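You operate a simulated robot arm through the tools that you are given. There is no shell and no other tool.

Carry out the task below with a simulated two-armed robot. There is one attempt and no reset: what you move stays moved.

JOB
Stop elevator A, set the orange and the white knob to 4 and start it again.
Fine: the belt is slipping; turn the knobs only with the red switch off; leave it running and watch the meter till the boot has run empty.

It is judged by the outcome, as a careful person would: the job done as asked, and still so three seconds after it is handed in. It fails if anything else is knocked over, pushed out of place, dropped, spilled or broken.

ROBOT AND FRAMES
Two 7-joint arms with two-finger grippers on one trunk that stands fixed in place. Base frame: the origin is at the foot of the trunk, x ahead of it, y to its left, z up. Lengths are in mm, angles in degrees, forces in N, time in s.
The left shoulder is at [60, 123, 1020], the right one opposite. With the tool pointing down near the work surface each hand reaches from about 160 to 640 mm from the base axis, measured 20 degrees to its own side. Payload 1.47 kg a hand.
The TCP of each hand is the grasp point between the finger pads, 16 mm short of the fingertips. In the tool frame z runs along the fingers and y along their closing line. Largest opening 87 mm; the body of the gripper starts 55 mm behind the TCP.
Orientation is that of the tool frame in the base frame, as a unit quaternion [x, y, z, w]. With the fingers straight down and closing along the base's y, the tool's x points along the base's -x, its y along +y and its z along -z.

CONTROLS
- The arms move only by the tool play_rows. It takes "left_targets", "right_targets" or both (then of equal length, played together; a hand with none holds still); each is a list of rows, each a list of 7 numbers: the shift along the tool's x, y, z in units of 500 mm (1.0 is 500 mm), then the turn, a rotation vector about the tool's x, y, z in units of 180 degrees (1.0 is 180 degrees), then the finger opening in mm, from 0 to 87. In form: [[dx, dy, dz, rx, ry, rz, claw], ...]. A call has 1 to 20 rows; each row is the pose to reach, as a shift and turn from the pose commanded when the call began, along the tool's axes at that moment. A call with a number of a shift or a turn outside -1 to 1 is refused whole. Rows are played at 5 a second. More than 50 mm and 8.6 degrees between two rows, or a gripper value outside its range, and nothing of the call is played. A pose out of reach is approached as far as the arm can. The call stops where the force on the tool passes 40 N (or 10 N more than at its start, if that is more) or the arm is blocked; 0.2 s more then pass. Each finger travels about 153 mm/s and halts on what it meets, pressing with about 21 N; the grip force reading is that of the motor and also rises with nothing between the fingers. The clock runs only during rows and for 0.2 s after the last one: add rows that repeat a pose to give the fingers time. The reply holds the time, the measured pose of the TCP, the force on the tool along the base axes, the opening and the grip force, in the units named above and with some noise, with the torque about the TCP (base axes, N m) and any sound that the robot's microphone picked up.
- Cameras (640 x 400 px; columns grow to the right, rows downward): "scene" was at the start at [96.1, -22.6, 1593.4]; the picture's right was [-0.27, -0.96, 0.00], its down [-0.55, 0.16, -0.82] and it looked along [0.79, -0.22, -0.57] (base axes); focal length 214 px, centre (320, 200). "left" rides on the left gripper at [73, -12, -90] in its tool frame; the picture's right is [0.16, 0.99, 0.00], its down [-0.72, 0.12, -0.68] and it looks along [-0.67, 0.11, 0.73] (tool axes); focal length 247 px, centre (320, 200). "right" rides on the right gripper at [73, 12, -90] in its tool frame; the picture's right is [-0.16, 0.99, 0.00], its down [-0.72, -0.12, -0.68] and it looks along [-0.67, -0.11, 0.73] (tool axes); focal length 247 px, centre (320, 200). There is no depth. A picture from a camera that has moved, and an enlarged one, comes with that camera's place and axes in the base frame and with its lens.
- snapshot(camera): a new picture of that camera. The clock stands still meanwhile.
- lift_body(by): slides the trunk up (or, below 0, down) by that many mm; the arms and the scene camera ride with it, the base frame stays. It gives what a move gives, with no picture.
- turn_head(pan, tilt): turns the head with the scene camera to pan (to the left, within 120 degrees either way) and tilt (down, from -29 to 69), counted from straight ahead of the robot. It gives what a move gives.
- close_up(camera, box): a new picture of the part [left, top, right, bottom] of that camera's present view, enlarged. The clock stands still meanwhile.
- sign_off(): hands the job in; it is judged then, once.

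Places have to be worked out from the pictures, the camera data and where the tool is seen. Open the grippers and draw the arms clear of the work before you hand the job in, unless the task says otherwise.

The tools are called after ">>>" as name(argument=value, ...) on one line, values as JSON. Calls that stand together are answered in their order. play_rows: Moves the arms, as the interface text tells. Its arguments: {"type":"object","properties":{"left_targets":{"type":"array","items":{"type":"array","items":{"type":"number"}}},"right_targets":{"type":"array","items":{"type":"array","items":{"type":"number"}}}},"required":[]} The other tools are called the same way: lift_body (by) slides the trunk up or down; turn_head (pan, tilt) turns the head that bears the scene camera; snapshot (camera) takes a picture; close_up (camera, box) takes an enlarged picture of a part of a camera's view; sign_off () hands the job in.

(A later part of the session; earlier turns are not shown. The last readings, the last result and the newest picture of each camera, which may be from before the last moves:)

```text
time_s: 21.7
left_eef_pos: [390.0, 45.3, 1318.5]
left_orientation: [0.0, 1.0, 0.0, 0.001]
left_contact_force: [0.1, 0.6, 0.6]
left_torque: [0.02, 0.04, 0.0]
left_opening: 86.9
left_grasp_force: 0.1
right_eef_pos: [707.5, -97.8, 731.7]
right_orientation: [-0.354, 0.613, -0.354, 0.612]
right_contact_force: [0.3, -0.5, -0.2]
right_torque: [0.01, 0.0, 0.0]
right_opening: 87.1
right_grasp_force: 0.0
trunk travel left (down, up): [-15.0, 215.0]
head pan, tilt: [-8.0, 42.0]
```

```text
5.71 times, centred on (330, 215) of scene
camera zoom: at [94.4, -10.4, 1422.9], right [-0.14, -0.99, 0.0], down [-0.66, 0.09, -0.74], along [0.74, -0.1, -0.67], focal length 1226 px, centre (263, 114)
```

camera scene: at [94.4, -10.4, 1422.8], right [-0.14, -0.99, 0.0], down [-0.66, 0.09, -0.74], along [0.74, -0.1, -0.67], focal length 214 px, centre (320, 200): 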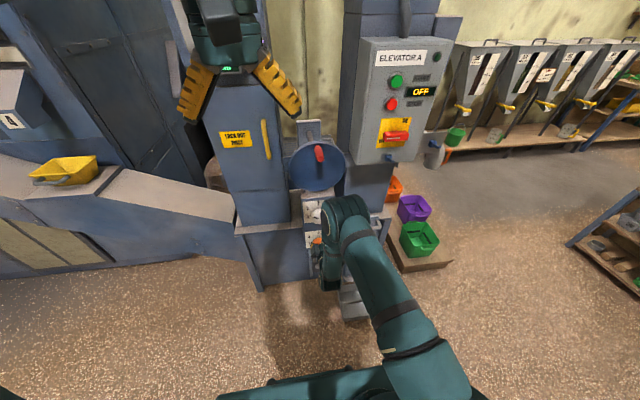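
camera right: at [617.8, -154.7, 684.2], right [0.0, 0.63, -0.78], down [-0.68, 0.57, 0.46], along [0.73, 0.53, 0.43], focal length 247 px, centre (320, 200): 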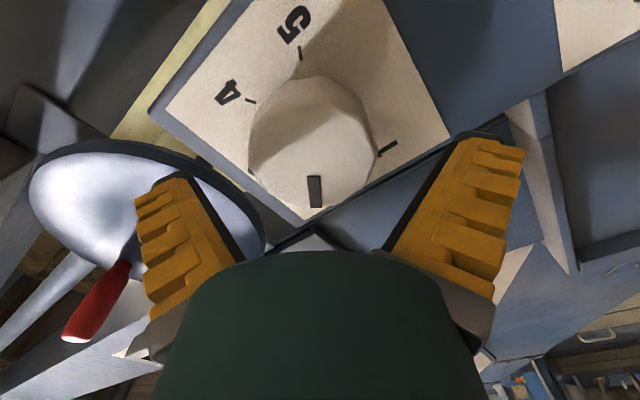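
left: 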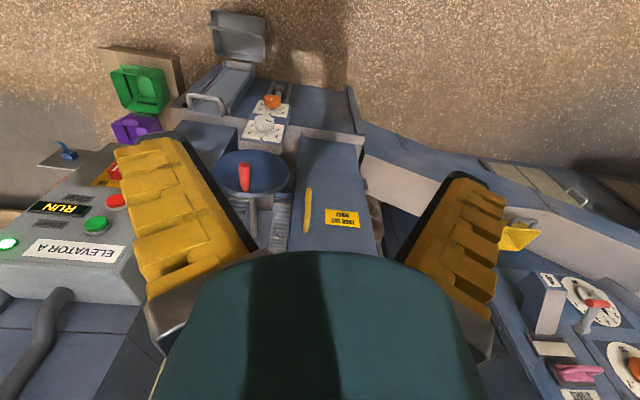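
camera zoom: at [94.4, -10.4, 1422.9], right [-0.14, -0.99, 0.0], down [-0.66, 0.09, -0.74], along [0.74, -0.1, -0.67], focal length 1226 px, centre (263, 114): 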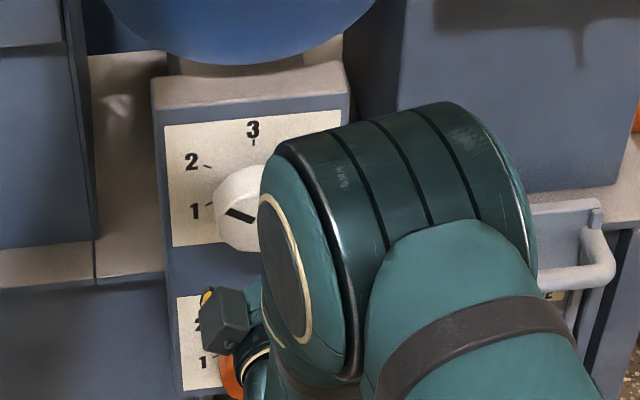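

The knob sits within 3–4 mm of the line between the fingers. I correct that slightly, advance over the knob, and close.

>>> play_rows(right_targets=[[-0.004, -0.005, 0.03, 0, 0, 0, 87], [-0.004, -0.005, 0.055, 0, 0, 0, 87], [-0.004, -0.005, 0.078, 0, 0, 0, 87], [-0.004, -0.005, 0.078, 0, 0, 0, 70], [-0.004, -0.005, 0.078, 0, 0, 0, 62], [-0.004, -0.005, 0.078, 0, 0, 0, 62]])

>>> snapshot(camera="right")

```text
time_s: 23.1
left_eef_pos: [388.7, 44.8, 1319.7]
left_orientation: [0.001, 1.0, 0.0, 0.001]
left_contact_force: [0.2, 0.1, 0.3]
left_torque: [0.0, -0.02, -0.01]
left_opening: 86.8
left_grasp_force: 0.0
right_eef_pos: [748.2, -99.0, 735.9]
right_orientation: [-0.351, 0.612, -0.355, 0.613]
right_contact_force: [-7.7, -12.8, 7.6]
right_torque: [0.0, -0.21, 0.01]
right_opening: 75.8
right_grasp_force: 30.2
trunk travel left (down, up): [-15.0, 215.0]
head pan, tilt: [-8.0, 42.0]
```

```text
taken
camera right: at [657.3, -154.9, 688.7], right [0.0, 0.63, -0.78], down [-0.68, 0.57, 0.46], along [0.73, 0.53, 0.43], focal length 247 px, centre (320, 200)
```

right: 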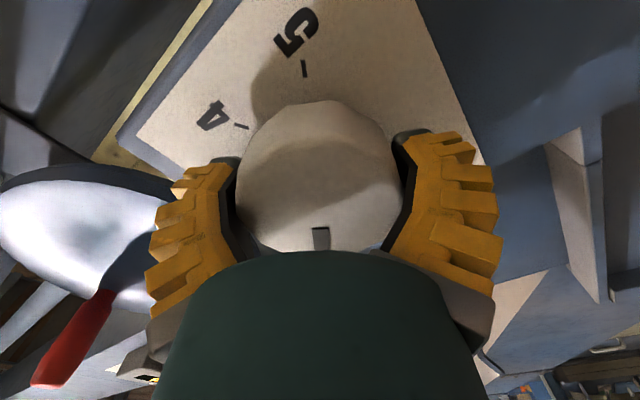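

Knob is gripped (75.8 mm opening). With a small centring shift I turn it clockwise, first about 59°, and check.

>>> play_rows(right_targets=[[0, -0.004, 0, 0, 0, 0, 62], [0, -0.006, 0, 0, 0, 0.0468, 62], [0, -0.006, 0, 0, 0, 0.0936, 62], [0, -0.006, 0, 0, 0, 0.1404, 62], [0, -0.006, 0, 0, 0, 0.1872, 62], [0, -0.006, 0, 0, 0, 0.234, 62], [0, -0.006, 0, 0, 0, 0.2808, 62], [0, -0.006, 0, 0, 0, 0.3276, 62], [0, -0.006, 0, 0, 0, 0.3276, 62]])

>>> snapshot(camera="right")

>>> close_up(camera="scene", box=[290, 180, 370, 250])

```text
time_s: 25.1
left_eef_pos: [390.7, 44.9, 1318.1]
left_orientation: [0.001, 1.0, 0.001, 0.001]
left_contact_force: [0.2, 0.0, 0.9]
left_torque: [0.0, 0.04, 0.0]
left_opening: 87.0
left_grasp_force: 0.1
right_eef_pos: [747.2, -100.5, 736.5]
right_orientation: [-0.004, 0.707, -0.007, 0.707]
right_contact_force: [-11.9, -16.1, -0.8]
right_torque: [0.0, -0.28, 0.02]
right_opening: 75.2
right_grasp_force: 29.8
trunk travel left (down, up): [-15.0, 215.0]
head pan, tilt: [-8.0, 42.0]
```

```text
taken
camera right: at [657.0, -88.8, 663.3], right [0.0, 0.99, 0.14], down [-0.68, -0.1, 0.73], along [0.73, -0.1, 0.67], focal length 247 px, centre (320, 200)
```

right: 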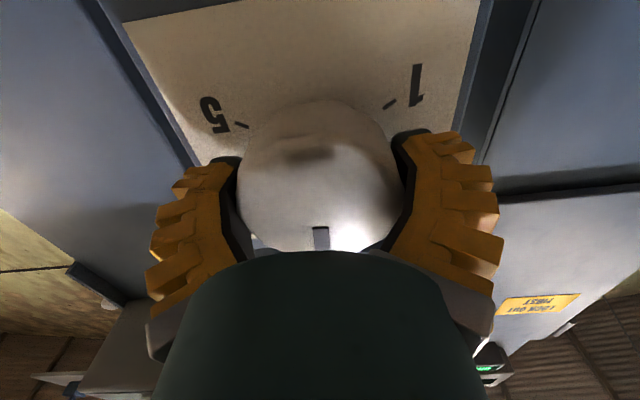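

```text
5.71 times, centred on (330, 215) of scene
camera zoom: at [93.3, -11.8, 1422.9], right [-0.14, -0.99, 0.0], down [-0.66, 0.09, -0.74], along [0.74, -0.1, -0.67], focal length 1226 px, centre (263, 114)
```

zoom: 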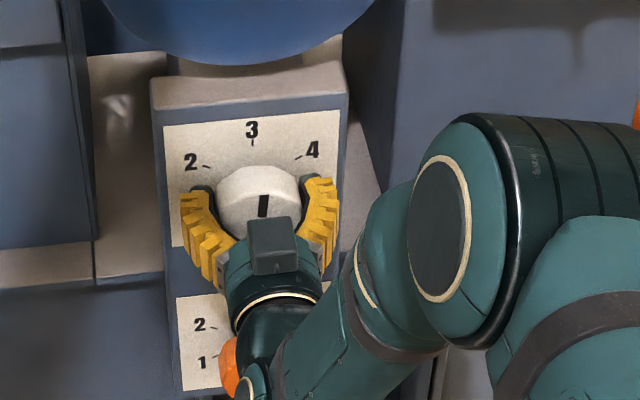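

The pointer has followed to about 3. I take a finer close-up to measure its angle before turning the rest.

>>> close_up(camera="scene", box=[310, 195, 335, 215])

```text
16.00 times, centred on (322, 205) of scene
camera zoom: at [93.3, -11.8, 1422.9], right [-0.14, -0.99, 0.0], down [-0.66, 0.09, -0.74], along [0.74, -0.1, -0.67], focal length 3432 px, centre (280, 120)
```

zoom: 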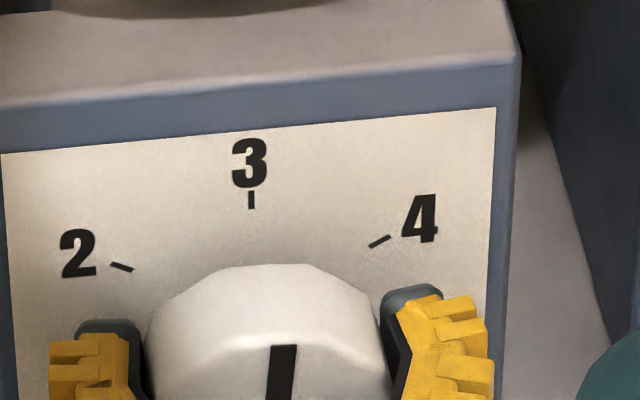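

The pointer is about +3–4° past 3. I turn a further 57° to 4, with a small shift to relieve the sideways force.

>>> play_rows(right_targets=[[0, -0.005, 0, 0, 0, 0.0455, 62], [0, -0.005, 0, 0, 0, 0.091, 62], [0, -0.005, 0, 0, 0, 0.1365, 62], [0, -0.005, 0, 0, 0, 0.182, 62], [0, -0.005, 0, 0, 0, 0.2275, 62], [0, -0.005, 0, 0, 0, 0.273, 62], [0, -0.005, 0, 0, 0, 0.316, 62], [0, -0.005, 0, 0, 0, 0.316, 62]])

>>> snapshot(camera="right")

>>> close_up(camera="scene", box=[295, 190, 345, 225])

```text
time_s: 26.9
left_eef_pos: [390.5, 43.7, 1318.0]
left_orientation: [0.0, 1.0, 0.0, -0.001]
left_contact_force: [-0.2, -0.2, 0.1]
left_torque: [0.01, -0.02, 0.05]
left_opening: 86.9
left_grasp_force: 0.0
right_eef_pos: [746.7, -100.2, 735.7]
right_orientation: [0.332, 0.625, 0.332, 0.624]
right_contact_force: [-16.5, -11.7, -9.8]
right_torque: [-0.02, 0.1, 0.03]
right_opening: 74.9
right_grasp_force: 30.2
trunk travel left (down, up): [-15.0, 215.0]
head pan, tilt: [-8.0, 42.0]
```

```text
taken
camera right: at [657.2, -33.8, 704.5], right [0.0, 0.42, 0.91], down [-0.68, -0.66, 0.31], along [0.73, -0.62, 0.29], focal length 247 px, centre (320, 200)
```

right: 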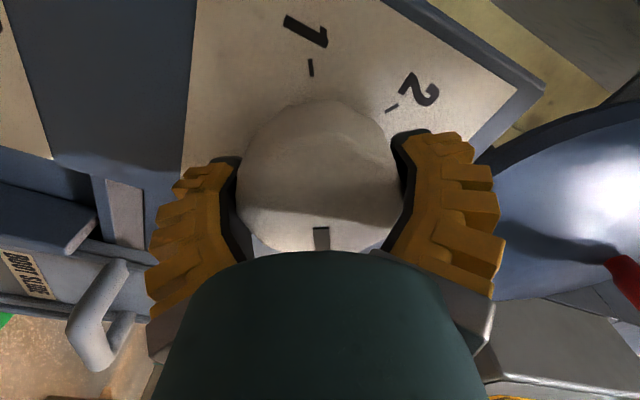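

```text
11.43 times, centred on (320, 208) of scene
camera zoom: at [93.9, -11.5, 1422.9], right [-0.14, -0.99, 0.0], down [-0.66, 0.09, -0.74], along [0.74, -0.1, -0.67], focal length 2451 px, centre (320, 114)
```

zoom: 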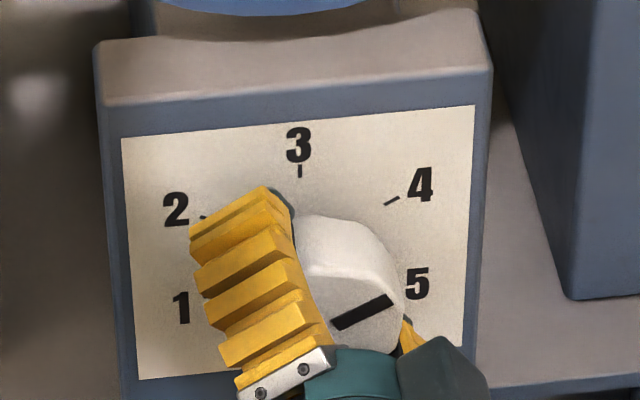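

The white pointer measures about 61° – on 4. I open and back straight out, then check where it stays.

>>> play_rows(right_targets=[[0, 0, 0, 0, 0, 0, 87], [0, 0, 0, 0, 0, 0, 87], [0, 0, -0.05, 0, 0, 0, 87], [0, 0, -0.11, 0, 0, 0, 87], [0, 0, -0.18, 0, 0, 0, 87]])

>>> close_up(camera="scene", box=[295, 190, 345, 225])

>>> snapshot(camera="right")

```text
time_s: 28.1
left_eef_pos: [391.0, 45.8, 1318.2]
left_orientation: [-0.001, 1.0, -0.001, 0.0]
left_contact_force: [-0.3, -0.1, 0.6]
left_torque: [-0.02, 0.02, -0.02]
left_opening: 87.0
left_grasp_force: 0.1
right_eef_pos: [657.8, -100.0, 737.6]
right_orientation: [0.33, 0.625, 0.332, 0.625]
right_contact_force: [0.0, -0.6, -0.1]
right_torque: [-0.04, 0.0, -0.02]
right_opening: 86.8
right_grasp_force: 0.0
trunk travel left (down, up): [-15.0, 215.0]
head pan, tilt: [-8.0, 42.0]
```

```text
11.43 times, centred on (320, 208) of scene
camera zoom: at [94.0, -10.3, 1422.9], right [-0.14, -0.99, 0.0], down [-0.66, 0.09, -0.74], along [0.74, -0.1, -0.67], focal length 2451 px, centre (320, 114)
```

zoom: 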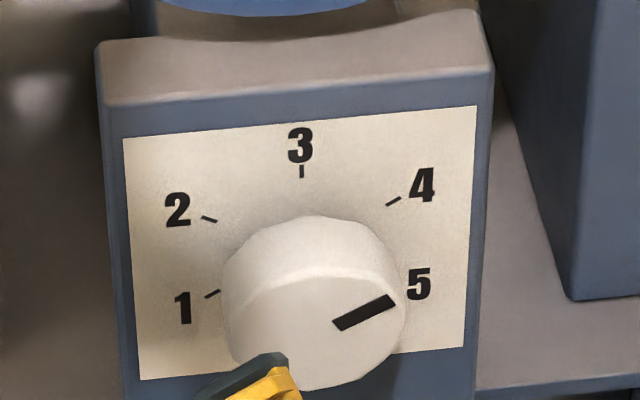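

```text
taken
camera right: at [568.1, -32.8, 705.2], right [0.0, 0.42, 0.91], down [-0.68, -0.66, 0.31], along [0.73, -0.62, 0.29], focal length 247 px, centre (320, 200)
```

right: 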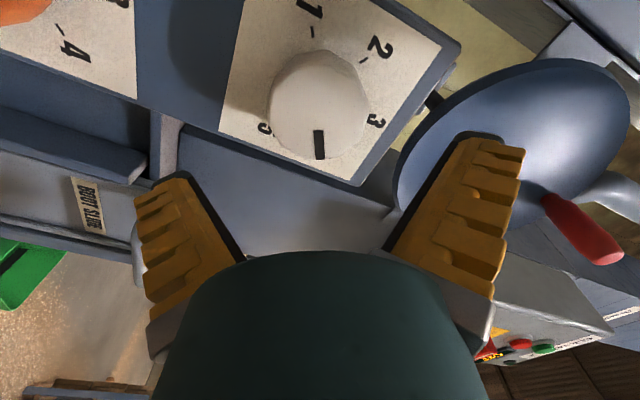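

White stays at 4. Next the orange knob: I roll the hand back and lower it to about z=536, staying about 80 mm in front, and look.

>>> play_rows(right_targets=[[0.0225, -0.033, -0.02, 0, 0, -0.045, 87], [0.045, -0.066, -0.036, 0, 0, -0.09, 87], [0.0676, -0.0991, -0.036, 0, 0, -0.135, 87], [0.0901, -0.1322, -0.036, 0, 0, -0.18, 87], [0.1126, -0.1652, -0.036, 0, 0, -0.225, 87], [0.1352, -0.1983, -0.036, 0, 0, -0.27, 87], [0.1577, -0.2313, -0.036, 0, 0, -0.315, 87], [0.1802, -0.2644, -0.036, 0, 0, -0.36, 87], [0.2028, -0.2974, -0.036, 0, 0, -0.405, 87], [0.2253, -0.3305, -0.036, 0, 0, -0.45, 87]])

>>> snapshot(camera="right")

>>> snapshot(camera="scene")

>>> close_up(camera="scene", box=[290, 190, 360, 260])

```text
time_s: 30.3
left_eef_pos: [391.1, 46.4, 1318.1]
left_orientation: [0.0, 1.0, 0.0, 0.0]
left_contact_force: [0.3, -0.3, 0.5]
left_torque: [0.02, -0.01, 0.0]
left_opening: 87.0
left_grasp_force: 0.2
right_eef_pos: [638.8, -100.0, 538.1]
right_orientation: [-0.155, 0.69, -0.155, 0.69]
right_contact_force: [0.0, -0.4, 0.9]
right_torque: [0.01, -0.01, -0.02]
right_opening: 87.0
right_grasp_force: 0.2
trunk travel left (down, up): [-15.0, 215.0]
head pan, tilt: [-8.0, 42.0]
```

```text
taken
camera right: at [549.6, -120.0, 466.6], right [0.0, 0.96, -0.28], down [-0.68, 0.2, 0.7], along [0.73, 0.19, 0.65], focal length 247 px, centre (320, 200)
```

right: 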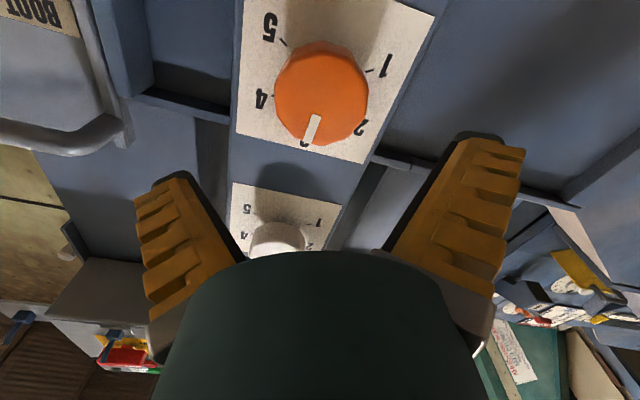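

```text
taken
camera scene: at [94.2, -10.3, 1422.9], right [-0.14, -0.99, 0.0], down [-0.66, 0.09, -0.74], along [0.74, -0.1, -0.67], focal length 214 px, centre (320, 200)
```

scene: 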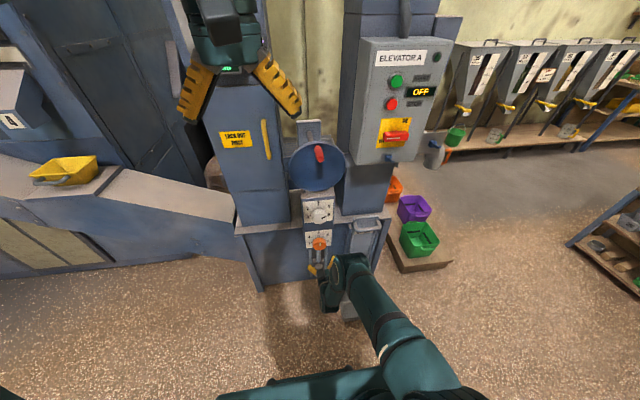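

```text
5.71 times, centred on (325, 225) of scene
camera zoom: at [94.2, -10.3, 1422.9], right [-0.14, -0.99, 0.0], down [-0.66, 0.09, -0.74], along [0.74, -0.1, -0.67], focal length 1226 px, centre (291, 57)
```

zoom: 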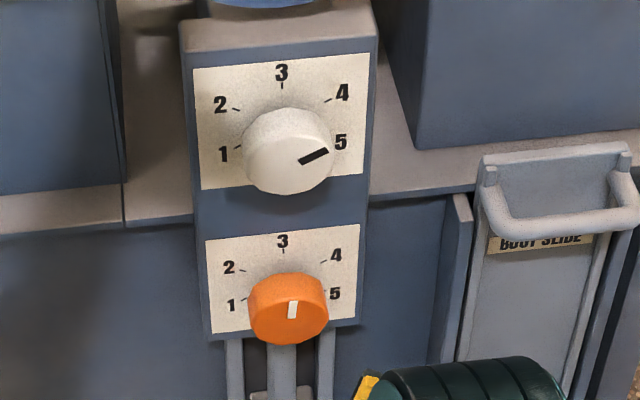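

The orange knob is lined up within about 3 mm. I advance to just before its face and check once more.

>>> play_rows(right_targets=[[0, 0, 0.07, 0, 0, 0, 87], [0, 0, 0.138, 0, 0, 0, 87]])

>>> snapshot(camera="right")

>>> close_up(camera="scene", box=[290, 210, 360, 270])

```text
time_s: 30.9
left_eef_pos: [390.5, 46.1, 1317.3]
left_orientation: [0.0, 1.0, 0.001, 0.0]
left_contact_force: [0.1, -0.1, 0.1]
left_torque: [0.01, 0.02, -0.02]
left_opening: 87.2
left_grasp_force: 0.0
right_eef_pos: [708.8, -100.6, 536.6]
right_orientation: [-0.153, 0.69, -0.155, 0.69]
right_contact_force: [0.0, -0.6, 0.2]
right_torque: [0.01, -0.04, -0.01]
right_opening: 87.0
right_grasp_force: 0.1
trunk travel left (down, up): [-15.0, 215.0]
head pan, tilt: [-8.0, 42.0]
```

```text
taken
camera right: at [619.1, -120.3, 466.1], right [0.0, 0.96, -0.28], down [-0.68, 0.2, 0.7], along [0.73, 0.19, 0.65], focal length 247 px, centre (320, 200)
```

right: 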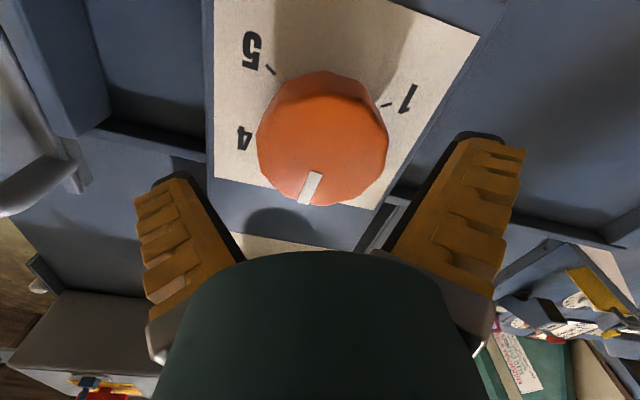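

```text
6.67 times, centred on (325, 240) of scene
camera zoom: at [94.2, -10.3, 1422.9], right [-0.14, -0.99, 0.0], down [-0.66, 0.09, -0.74], along [0.74, -0.1, -0.67], focal length 1430 px, centre (287, -67)
```

zoom: 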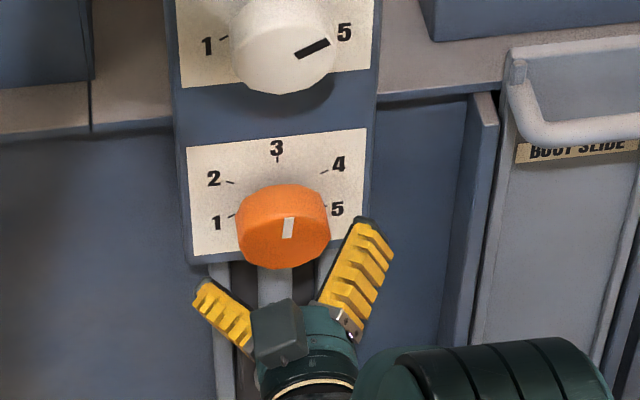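

Very well centred. I advance over the orange knob and close on it.

>>> play_rows(right_targets=[[0, 0, 0.03, 0, 0, 0, 87], [0, 0, 0.055, 0, 0, 0, 87], [0, 0, 0.076, 0, 0, 0, 87], [0, 0, 0.076, 0, 0, 0, 70], [0, 0, 0.076, 0, 0, 0, 62], [0, 0, 0.076, 0, 0, 0, 62]])

>>> close_up(camera="scene", box=[300, 215, 350, 255])

```text
time_s: 32.3
left_eef_pos: [390.3, 46.1, 1318.6]
left_orientation: [0.0, 1.0, -0.001, 0.0]
left_contact_force: [0.1, -0.6, -0.1]
left_torque: [0.02, -0.01, 0.01]
left_opening: 87.0
left_grasp_force: 0.0
right_eef_pos: [745.0, -99.4, 535.8]
right_orientation: [-0.154, 0.691, -0.153, 0.689]
right_contact_force: [-7.0, 6.2, -5.1]
right_torque: [-0.01, 0.08, -0.19]
right_opening: 74.2
right_grasp_force: 30.0
trunk travel left (down, up): [-15.0, 215.0]
head pan, tilt: [-8.0, 42.0]
```

```text
10.00 times, centred on (325, 235) of scene
camera zoom: at [94.3, -10.0, 1422.8], right [-0.14, -0.99, 0.0], down [-0.66, 0.09, -0.74], along [0.74, -0.1, -0.67], focal length 2145 px, centre (270, -150)
```

zoom: 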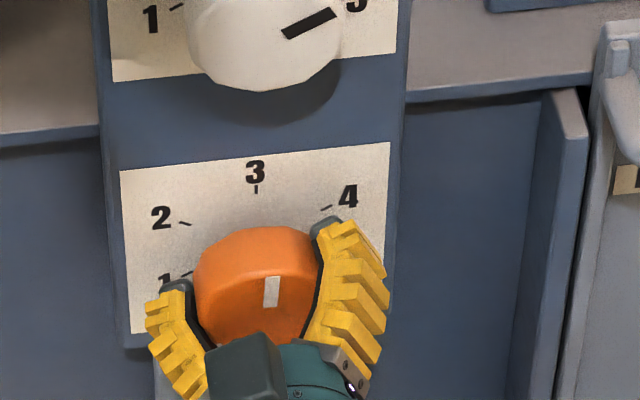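

The mark reads about 0–3° from 3. I turn 58° clockwise.

>>> play_rows(right_targets=[[0, 0, 0, 0, 0, 0.046, 62], [0, 0, 0, 0, 0, 0.092, 62], [0, 0, 0, 0, 0, 0.138, 62], [0, 0, 0, 0, 0, 0.184, 62], [0, 0, 0, 0, 0, 0.23, 62], [0, 0, 0, 0, 0, 0.276, 62], [0, 0, 0, 0, 0, 0.322, 62], [0, 0, 0, 0, 0, 0.322, 62]])

>>> close_up(camera="scene", box=[300, 215, 350, 255])

>>> snapshot(camera="right")

```text
time_s: 34.1
left_eef_pos: [390.1, 45.1, 1318.0]
left_orientation: [0.0, 1.0, 0.0, 0.0]
left_contact_force: [-0.3, 0.5, -0.6]
left_torque: [-0.02, 0.01, -0.01]
left_opening: 86.8
left_grasp_force: 0.1
right_eef_pos: [745.8, -101.1, 535.7]
right_orientation: [0.201, 0.678, 0.2, 0.678]
right_contact_force: [-21.2, -2.9, -12.3]
right_torque: [-0.02, -0.03, -0.12]
right_opening: 73.7
right_grasp_force: 30.0
trunk travel left (down, up): [-15.0, 215.0]
head pan, tilt: [-8.0, 42.0]
```

```text
10.00 times, centred on (325, 235) of scene
camera zoom: at [94.1, -10.7, 1422.8], right [-0.14, -0.99, 0.0], down [-0.66, 0.09, -0.74], along [0.74, -0.1, -0.67], focal length 2145 px, centre (270, -150)
```

zoom: 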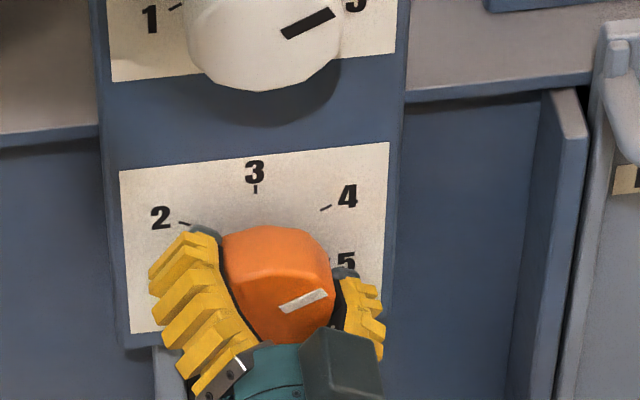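

```text
taken
camera right: at [655.7, -50.7, 481.0], right [0.0, 0.74, 0.67], down [-0.68, -0.49, 0.55], along [0.73, -0.46, 0.5], focal length 247 px, centre (320, 200)
```

right: 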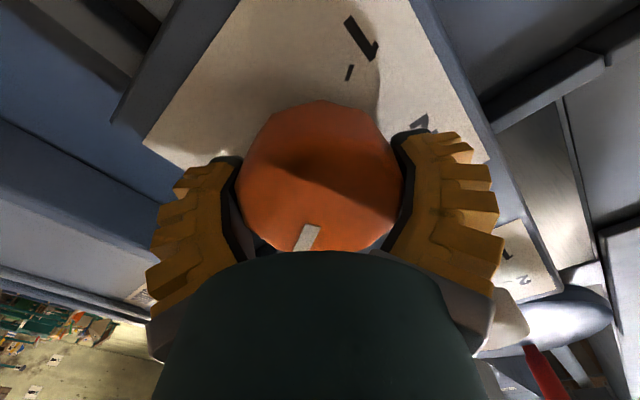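

The mark reads about 61–66°; I take a larger close-up for a better measure.

>>> close_up(camera="scene", box=[315, 225, 340, 250])

>>> close_up(camera="scene", box=[310, 195, 340, 220])

```text
16.00 times, centred on (328, 238) of scene
camera zoom: at [94.1, -10.7, 1422.8], right [-0.14, -0.99, 0.0], down [-0.66, 0.09, -0.74], along [0.74, -0.1, -0.67], focal length 3432 px, centre (200, -400)
```

zoom: 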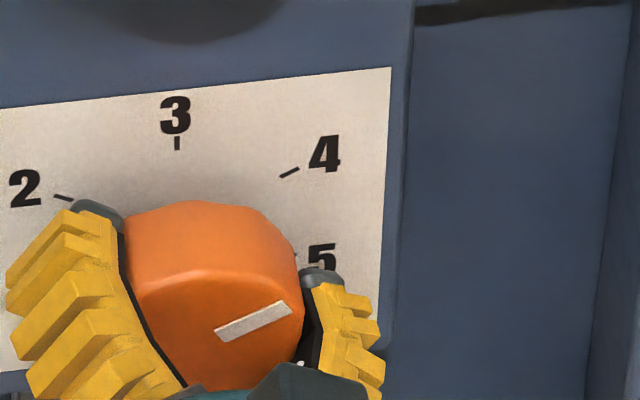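

```text
16.00 times, centred on (325, 208) of scene
camera zoom: at [94.1, -10.7, 1422.8], right [-0.14, -0.99, 0.0], down [-0.66, 0.09, -0.74], along [0.74, -0.1, -0.67], focal length 3432 px, centre (240, 80)
```

zoom: 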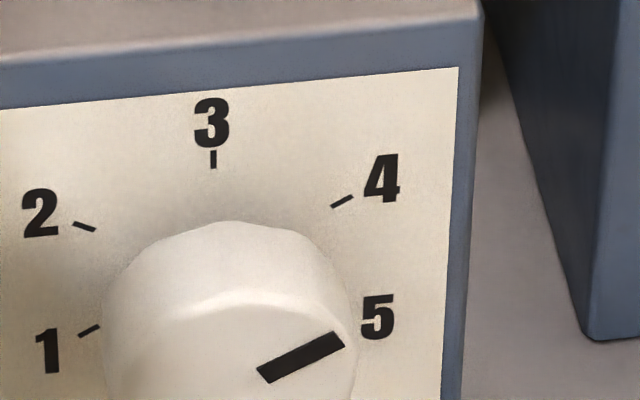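

Both marks measure about 61°, matching tick 4. I release the orange knob and back out.

>>> play_rows(right_targets=[[0, 0, 0, 0, 0, 0, 87], [0, 0, 0, 0, 0, 0, 87], [0, 0, -0.05, 0, 0, 0, 87], [0, 0, -0.11, 0, 0, 0, 87], [0, 0, -0.18, 0, 0, 0, 87]])

>>> close_up(camera="scene", box=[315, 225, 340, 250])

>>> snapshot(camera="right")

>>> snapshot(camera="scene")

```text
time_s: 35.3
left_eef_pos: [390.0, 46.4, 1318.7]
left_orientation: [0.0, 1.0, -0.001, 0.0]
left_contact_force: [0.9, -0.2, -0.6]
left_torque: [0.0, 0.01, -0.02]
left_opening: 87.0
left_grasp_force: 0.1
right_eef_pos: [655.8, -101.5, 537.1]
right_orientation: [0.2, 0.678, 0.2, 0.679]
right_contact_force: [0.1, 0.7, 0.6]
right_torque: [-0.01, -0.01, -0.04]
right_opening: 87.1
right_grasp_force: 0.0
trunk travel left (down, up): [-15.0, 215.0]
head pan, tilt: [-8.0, 42.0]
```

```text
16.00 times, centred on (328, 238) of scene
camera zoom: at [94.0, -10.3, 1422.9], right [-0.14, -0.99, 0.0], down [-0.66, 0.09, -0.74], along [0.74, -0.1, -0.67], focal length 3432 px, centre (200, -400)
```

zoom: 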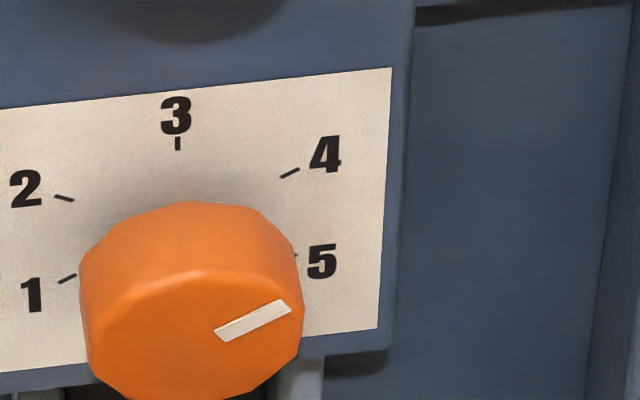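

```text
taken
camera right: at [566.0, -50.3, 480.9], right [0.0, 0.74, 0.67], down [-0.68, -0.49, 0.54], along [0.73, -0.45, 0.51], focal length 247 px, centre (320, 200)
```

right: 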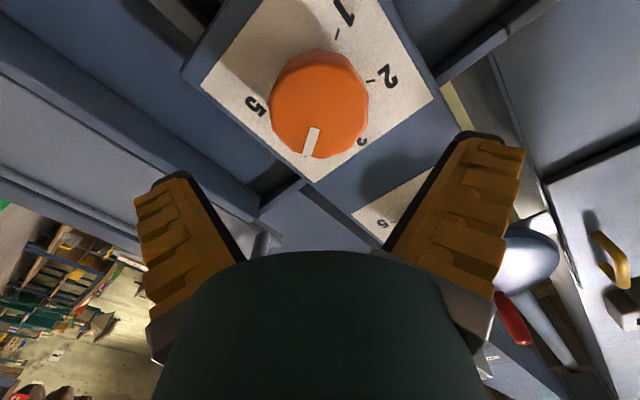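

```text
taken
camera scene: at [94.0, -10.3, 1422.9], right [-0.14, -0.99, 0.0], down [-0.66, 0.09, -0.74], along [0.74, -0.1, -0.67], focal length 214 px, centre (320, 200)
```

scene: 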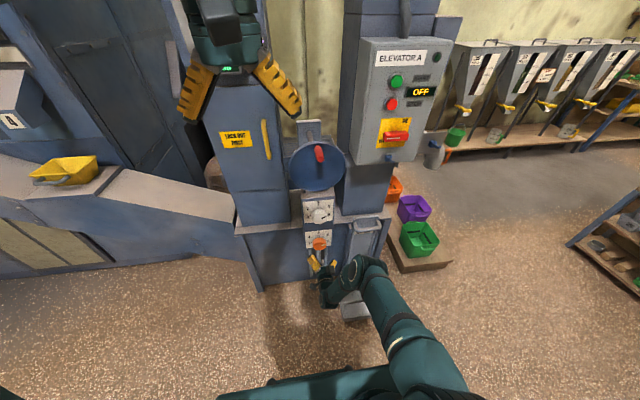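

Both pointers sit on 4. Now I raise the trunk back and then carry the hand up to the panel switch, rolling it to grip the horizontal bar.

>>> lift_body(by=160)

>>> play_rows(right_targets=[[-0.06, 0.0032, -0.04, 0, 0, -0.0427, 87], [-0.12, 0.0063, -0.08, 0, 0, -0.0854, 80], [-0.18, 0.0095, -0.12, 0, 0, -0.1281, 70], [-0.24, 0.0127, -0.132, 0, 0, -0.1708, 60], [-0.3, 0.0158, -0.132, 0, 0, -0.2134, 50], [-0.36, 0.019, -0.132, 0, 0, -0.2561, 46], [-0.42, 0.0222, -0.132, 0, 0, -0.2988, 46], [-0.48, 0.0254, -0.132, 0, 0, -0.3415, 46], [-0.54, 0.0285, -0.132, 0, 0, -0.3842, 46], [-0.6, 0.0317, -0.132, 0, 0, -0.4269, 46], [-0.66, 0.0349, -0.132, 0, 0, -0.4696, 46], [-0.72, 0.038, -0.132, 0, 0, -0.5123, 46], [-0.78, 0.0412, -0.132, 0, 0, -0.555, 46], [-0.84, 0.0444, -0.132, 0, 0, -0.5977, 46], [-0.9, 0.0475, -0.132, 0, 0, -0.6404, 46], [-0.9596, 0.0507, -0.132, 0, 0, -0.6833, 46]])

>>> snapshot(camera="right")

>>> snapshot(camera="scene")

```text
time_s: 37.1
left_eef_pos: [390.2, 45.1, 1477.5]
left_orientation: [0.0, 1.0, 0.0, 0.0]
left_contact_force: [0.1, 0.2, -0.7]
left_torque: [0.01, -0.01, -0.03]
left_opening: 86.9
left_grasp_force: 0.0
right_eef_pos: [654.6, -100.4, 696.3]
right_orientation: [0.2, 0.678, 0.2, 0.678]
right_contact_force: [0.3, 0.7, 0.5]
right_torque: [-0.05, 0.0, 0.04]
right_opening: 86.8
right_grasp_force: 0.0
trunk travel left (down, up): [-175.0, 55.0]
head pan, tilt: [-8.0, 42.0]
```

```text
time_s: 40.5
left_eef_pos: [388.7, 45.8, 1479.0]
left_orientation: [0.0, 1.0, -0.001, 0.0]
left_contact_force: [0.3, 0.6, 0.6]
left_torque: [0.01, -0.03, 0.01]
left_opening: 86.9
left_grasp_force: 0.0
right_eef_pos: [590.6, -337.2, 1113.2]
right_orientation: [0.501, -0.498, 0.501, -0.499]
right_contact_force: [0.2, 0.1, 0.6]
right_torque: [0.02, -0.03, 0.0]
right_opening: 51.6
right_grasp_force: 3.7
trunk travel left (down, up): [-175.0, 55.0]
head pan, tilt: [-8.0, 42.0]
```

```text
taken
camera right: at [500.4, -410.7, 1101.9], right [0.0, 0.15, -0.99], down [-0.68, 0.72, 0.11], along [0.73, 0.67, 0.1], focal length 247 px, centre (320, 200)
```

right: 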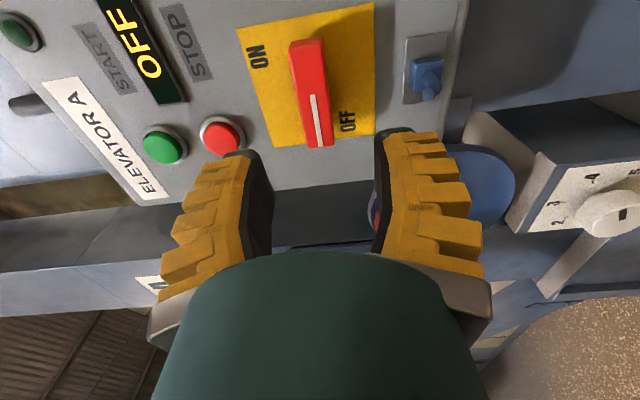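

```text
taken
camera scene: at [93.2, -10.3, 1583.0], right [-0.14, -0.99, 0.0], down [-0.66, 0.09, -0.74], along [0.74, -0.1, -0.67], focal length 214 px, centre (320, 200)
```

scene: 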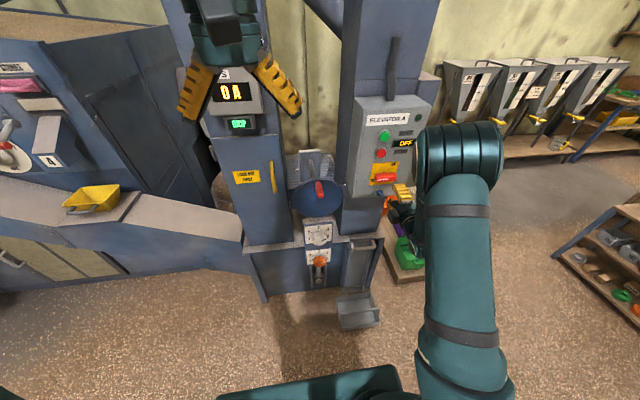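

The hand is back in front of the bar with the same pose as when I left it. I advance and grip.

>>> play_rows(right_targets=[[0.006, -0.004, 0.08, 0, 0, 0, 46], [0.006, -0.004, 0.15, 0, 0, 0, 46], [0.006, -0.004, 0.19, 0, 0, 0, 46], [0.006, -0.004, 0.219, 0, 0, 0, 46], [0.006, -0.004, 0.219, 0, 0, 0, 25], [0.006, -0.004, 0.219, 0, 0, 0, 15], [0.006, -0.004, 0.219, 0, 0, 0, 15]])

>>> snapshot(camera="right")

```text
time_s: 42.1
left_eef_pos: [390.2, 45.6, 1477.9]
left_orientation: [0.0, 1.0, -0.001, 0.0]
left_contact_force: [-0.3, -0.2, -1.3]
left_torque: [-0.01, -0.03, 0.01]
left_opening: 86.8
left_grasp_force: 0.1
right_eef_pos: [700.1, -342.8, 1116.5]
right_orientation: [0.499, -0.499, 0.502, -0.499]
right_contact_force: [1.0, -0.9, 7.4]
right_torque: [0.0, -0.07, -0.02]
right_opening: 25.3
right_grasp_force: 8.3
trunk travel left (down, up): [-175.0, 55.0]
head pan, tilt: [-8.0, 42.0]
```

```text
taken
camera right: at [609.5, -414.2, 1104.6], right [0.0, 0.15, -0.99], down [-0.68, 0.72, 0.11], along [0.73, 0.67, 0.11], focal length 247 px, centre (320, 200)
```

right: 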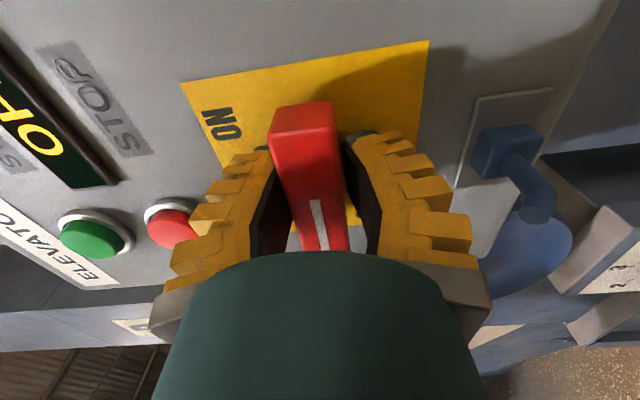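

The bar is held. I turn it 90° clockwise back to ON.

>>> play_rows(right_targets=[[0, -0.006, 0, 0, 0, 0.0455, 10], [0, -0.006, 0, 0, 0, 0.091, 10], [0, -0.006, 0, 0, 0, 0.1365, 10], [0, -0.006, 0, 0, 0, 0.182, 10], [0, -0.006, 0, 0, 0, 0.2275, 10], [0, -0.006, 0, 0, 0, 0.273, 10], [0, -0.006, 0, 0, 0, 0.3185, 10], [0, -0.006, 0, 0, 0, 0.364, 10], [0, -0.006, 0, 0, 0, 0.4095, 10], [0, -0.006, 0, 0, 0, 0.455, 10], [0, -0.006, 0, 0, 0, 0.5, 10], [0, -0.006, 0, 0, 0, 0.5, 10]])

>>> close_up(camera="scene", box=[350, 100, 450, 200])

>>> snapshot(camera="right")

```text
time_s: 44.8
left_eef_pos: [390.3, 46.7, 1477.2]
left_orientation: [0.001, 1.0, -0.001, -0.001]
left_contact_force: [0.5, -0.1, -0.4]
left_torque: [0.0, -0.01, 0.04]
left_opening: 87.0
left_grasp_force: 0.1
right_eef_pos: [700.4, -339.3, 1117.8]
right_orientation: [-0.001, 0.708, 0.0, 0.707]
right_contact_force: [-12.4, 13.3, -15.1]
right_torque: [-0.03, 0.2, 0.17]
right_opening: 18.2
right_grasp_force: 30.1
trunk travel left (down, up): [-175.0, 55.0]
head pan, tilt: [-8.0, 42.0]
```

```text
4.00 times, centred on (400, 150) of scene
camera zoom: at [94.0, -9.2, 1582.9], right [-0.14, -0.99, 0.0], down [-0.66, 0.09, -0.74], along [0.74, -0.1, -0.67], focal length 858 px, centre (0, 400)
```

zoom: 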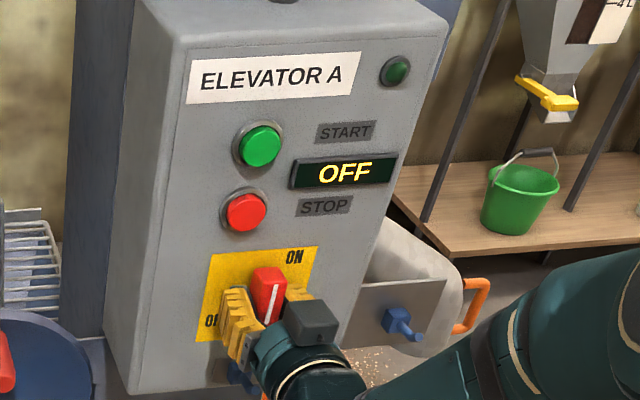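

```text
taken
camera right: at [609.5, -328.1, 1044.4], right [0.0, 0.99, 0.16], down [-0.68, -0.12, 0.72], along [0.73, -0.11, 0.67], focal length 247 px, centre (320, 200)
```

right: 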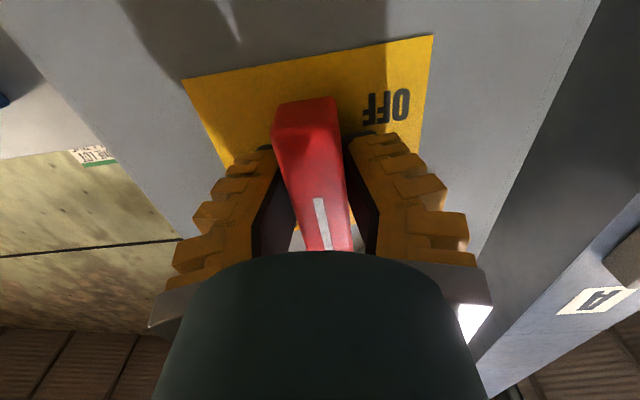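

The bar stands vertical at ON. I release, back off, and bring the closed fingertips in front of the green START button.

>>> play_rows(right_targets=[[0, 0, 0, 0, 0, 0, 50], [0, 0, 0, 0, 0, 0, 50], [0, 0, -0.06, 0, 0, 0, 50], [0, 0, -0.13, 0, 0, 0, 50], [-0.08, 0.02, -0.14, 0, 0, 0, 30], [-0.16, 0.04, -0.14, 0, 0, 0, 10], [-0.24, 0.06, -0.14, 0, 0, 0, 0], [-0.308, 0.06, -0.14, 0, 0, 0, 0]])

>>> snapshot(camera="right")

>>> close_up(camera="scene", box=[350, 100, 450, 200])

```text
time_s: 46.5
left_eef_pos: [389.4, 45.3, 1477.9]
left_orientation: [-0.001, 1.0, -0.001, 0.0]
left_contact_force: [-0.7, 0.4, -0.2]
left_torque: [-0.01, -0.02, 0.02]
left_opening: 86.9
left_grasp_force: 0.1
right_eef_pos: [627.0, -313.2, 1273.2]
right_orientation: [-0.001, 0.707, -0.002, 0.707]
right_contact_force: [1.0, -0.6, -0.8]
right_torque: [0.0, 0.06, 0.0]
right_opening: 0.0
right_grasp_force: 21.4
trunk travel left (down, up): [-175.0, 55.0]
head pan, tilt: [-8.0, 42.0]
```

```text
taken
camera right: at [538.2, -300.8, 1199.6], right [0.0, 0.99, 0.16], down [-0.68, -0.11, 0.72], along [0.73, -0.11, 0.67], focal length 247 px, centre (320, 200)
```

right: 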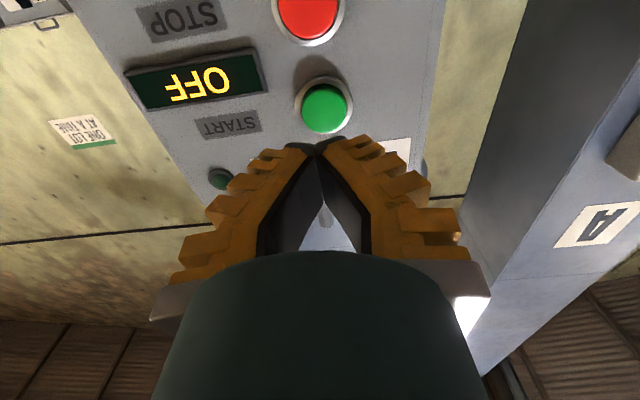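

```text
4.00 times, centred on (400, 150) of scene
camera zoom: at [93.4, -10.3, 1583.0], right [-0.14, -0.99, 0.0], down [-0.66, 0.09, -0.74], along [0.74, -0.1, -0.67], focal length 858 px, centre (0, 400)
```

zoom: 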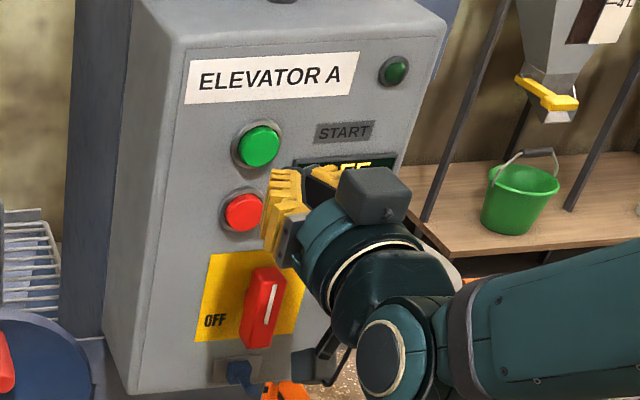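

Green button centre about (-310, 1273) with the tips right in front. I press START slowly.

>>> play_rows(right_targets=[[0.001, 0.005, 0.06, 0, 0, 0, 0], [0.001, 0.005, 0.1, 0, 0, 0, 0], [0.001, 0.005, 0.12, 0, 0, 0, 0], [0.001, 0.005, 0.13, 0, 0, 0, 0], [0.001, 0.005, 0.136, 0, 0, 0, 0], [0.001, 0.005, 0.142, 0, 0, 0, 0], [0.001, 0.005, 0.148, 0, 0, 0, 0], [0.001, 0.005, 0.154, 0, 0, 0, 0], [0.001, 0.005, 0.16, 0, 0, 0, 0]])

>>> snapshot(camera="scene")

>>> close_up(camera="scene", box=[350, 100, 450, 200])

```text
time_s: 48.5
left_eef_pos: [385.6, 46.2, 1479.6]
left_orientation: [0.001, 1.0, -0.001, 0.001]
left_contact_force: [1.0, -0.6, -0.3]
left_torque: [-0.01, 0.04, 0.0]
left_opening: 87.0
left_grasp_force: 0.1
right_eef_pos: [703.2, -308.9, 1271.8]
right_orientation: [-0.001, 0.707, -0.001, 0.707]
right_contact_force: [-38.4, 2.1, -9.5]
right_torque: [0.01, 0.13, 0.03]
right_opening: 5.8
right_grasp_force: 29.4
trunk travel left (down, up): [-175.0, 55.0]
head pan, tilt: [-8.0, 42.0]
heard: click
```

```text
taken
camera scene: at [88.4, -10.4, 1583.2], right [-0.14, -0.99, 0.0], down [-0.66, 0.09, -0.75], along [0.74, -0.1, -0.67], focal length 214 px, centre (320, 200)
```

scene: 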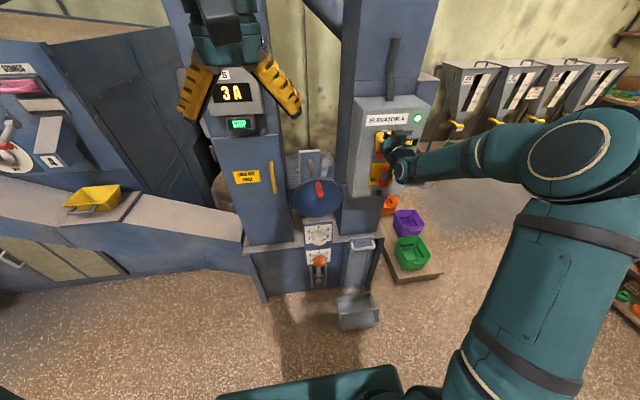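

```text
4.00 times, centred on (400, 150) of scene
camera zoom: at [88.4, -10.4, 1583.2], right [-0.14, -0.99, 0.0], down [-0.66, 0.09, -0.75], along [0.74, -0.1, -0.67], focal length 858 px, centre (0, 400)
```

zoom: 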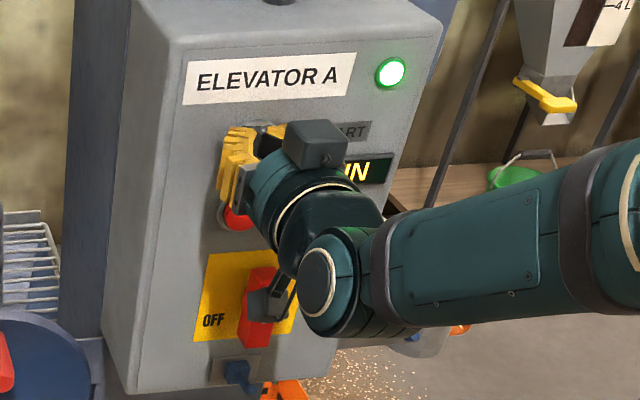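

RUN is lit with 3 A on the meter. I back the hand straight out and clear of the panel, opening the gripper, then watch the meter.

>>> play_rows(right_targets=[[0, 0, -0.06, 0, 0, 0, 0], [0, 0, -0.15, 0, 0, 0, 0], [0, 0, -0.24, 0, 0, 0, 30], [0, -0.03, -0.32, 0, 0, 0, 60], [0, -0.06, -0.36, 0, 0, 0, 87], [0, -0.06, -0.36, 0, 0, 0, 87]])

>>> snapshot(camera="scene")

>>> close_up(camera="scene", box=[200, 70, 270, 140])

>>> close_up(camera="scene", box=[350, 90, 450, 200])

```text
time_s: 50.0
left_eef_pos: [390.2, 44.9, 1479.1]
left_orientation: [0.0, 1.0, 0.0, 0.0]
left_contact_force: [-0.6, -0.4, 0.9]
left_torque: [0.03, -0.01, 0.01]
left_opening: 87.0
left_grasp_force: 0.1
right_eef_pos: [530.1, -338.9, 1271.9]
right_orientation: [-0.002, 0.707, -0.002, 0.708]
right_contact_force: [0.6, 0.4, 0.5]
right_torque: [-0.01, 0.02, 0.0]
right_opening: 87.0
right_grasp_force: 0.1
trunk travel left (down, up): [-175.0, 55.0]
head pan, tilt: [-8.0, 42.0]
```

```text
taken
camera scene: at [93.7, -10.3, 1582.9], right [-0.14, -0.99, 0.0], down [-0.66, 0.09, -0.74], along [0.74, -0.1, -0.67], focal length 214 px, centre (320, 200)
```

scene: 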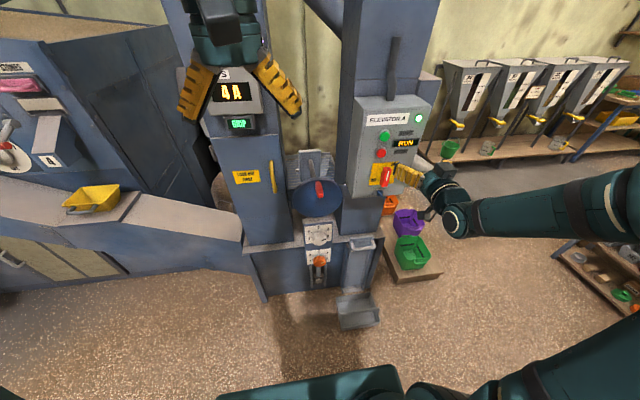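

```text
5.71 times, centred on (235, 105) of scene
camera zoom: at [93.7, -10.3, 1582.9], right [-0.14, -0.99, 0.0], down [-0.66, 0.09, -0.74], along [0.74, -0.1, -0.67], focal length 1226 px, centre (806, 743)
```

zoom: 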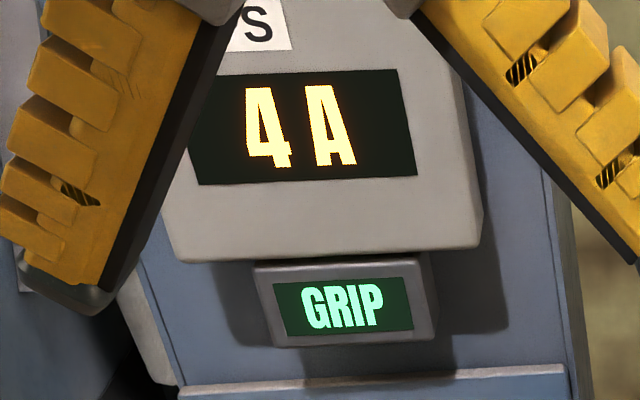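

```text
3.64 times, centred on (400, 145) of scene
camera zoom: at [93.7, -10.3, 1582.9], right [-0.14, -0.99, 0.0], down [-0.66, 0.09, -0.74], along [0.74, -0.1, -0.67], focal length 780 px, centre (29, 400)
```

zoom: 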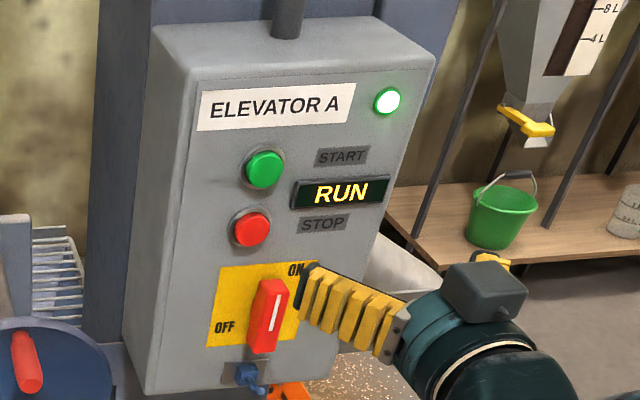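

The lamp reads GRIP and the meter 4 A. I hold still and watch the meter in short steps.

>>> play_rows(right_targets=[[0, 0, 0, 0, 0, 0, 87], [0, 0, 0, 0, 0, 0, 87], [0, 0, 0, 0, 0, 0, 87], [0, 0, 0, 0, 0, 0, 87], [0, 0, 0, 0, 0, 0, 87]])

>>> snapshot(camera="scene")

```text
time_s: 51.1
left_eef_pos: [391.0, 45.4, 1478.9]
left_orientation: [0.0, 1.0, 0.0, 0.0]
left_contact_force: [0.1, -0.4, -0.9]
left_torque: [-0.02, -0.01, -0.02]
left_opening: 86.9
left_grasp_force: 0.0
right_eef_pos: [530.8, -338.2, 1272.0]
right_orientation: [0.0, 0.707, -0.001, 0.707]
right_contact_force: [0.6, -0.1, -0.3]
right_torque: [0.0, 0.0, 0.01]
right_opening: 87.0
right_grasp_force: 0.0
trunk travel left (down, up): [-175.0, 55.0]
head pan, tilt: [-8.0, 42.0]
```

```text
taken
camera scene: at [94.1, -10.3, 1582.9], right [-0.14, -0.99, 0.0], down [-0.66, 0.09, -0.74], along [0.74, -0.1, -0.67], focal length 214 px, centre (320, 200)
```

scene: 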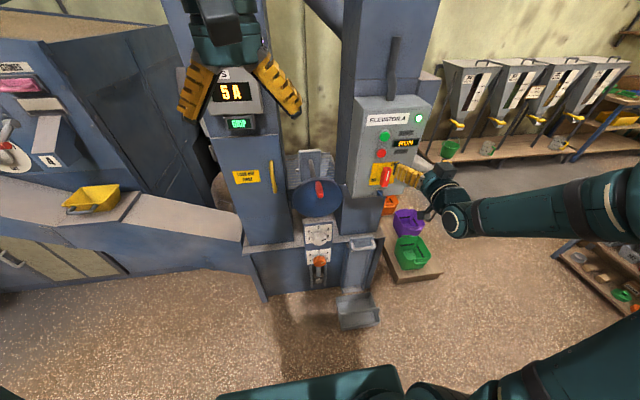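

It has risen to 5 A with GRIP still lit. I keep the hand near and keep watching.

>>> play_rows(right_targets=[[0, 0, 0, 0, 0, 0, 87], [0, 0, 0, 0, 0, 0, 87], [0, 0, 0, 0, 0, 0, 87], [0, 0, 0, 0, 0, 0, 87]])

>>> snapshot(camera="scene")

```text
time_s: 52.1
left_eef_pos: [390.9, 46.1, 1478.5]
left_orientation: [0.0, 1.0, -0.001, 0.0]
left_contact_force: [-0.3, -0.9, 0.9]
left_torque: [0.04, 0.04, -0.01]
left_opening: 86.8
left_grasp_force: 0.0
right_eef_pos: [531.1, -339.2, 1271.9]
right_orientation: [-0.001, 0.707, -0.001, 0.707]
right_contact_force: [-0.3, -0.1, -0.3]
right_torque: [0.02, -0.01, 0.0]
right_opening: 87.2
right_grasp_force: 0.0
trunk travel left (down, up): [-175.0, 55.0]
head pan, tilt: [-8.0, 42.0]
```

```text
taken
camera scene: at [94.1, -10.3, 1582.9], right [-0.14, -0.99, 0.0], down [-0.66, 0.09, -0.74], along [0.74, -0.1, -0.67], focal length 214 px, centre (320, 200)
```

scene: 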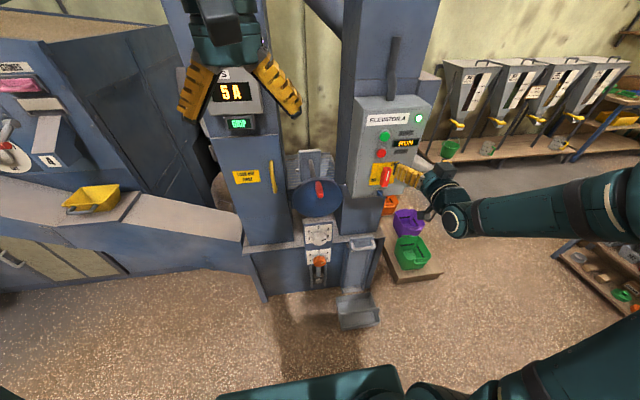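

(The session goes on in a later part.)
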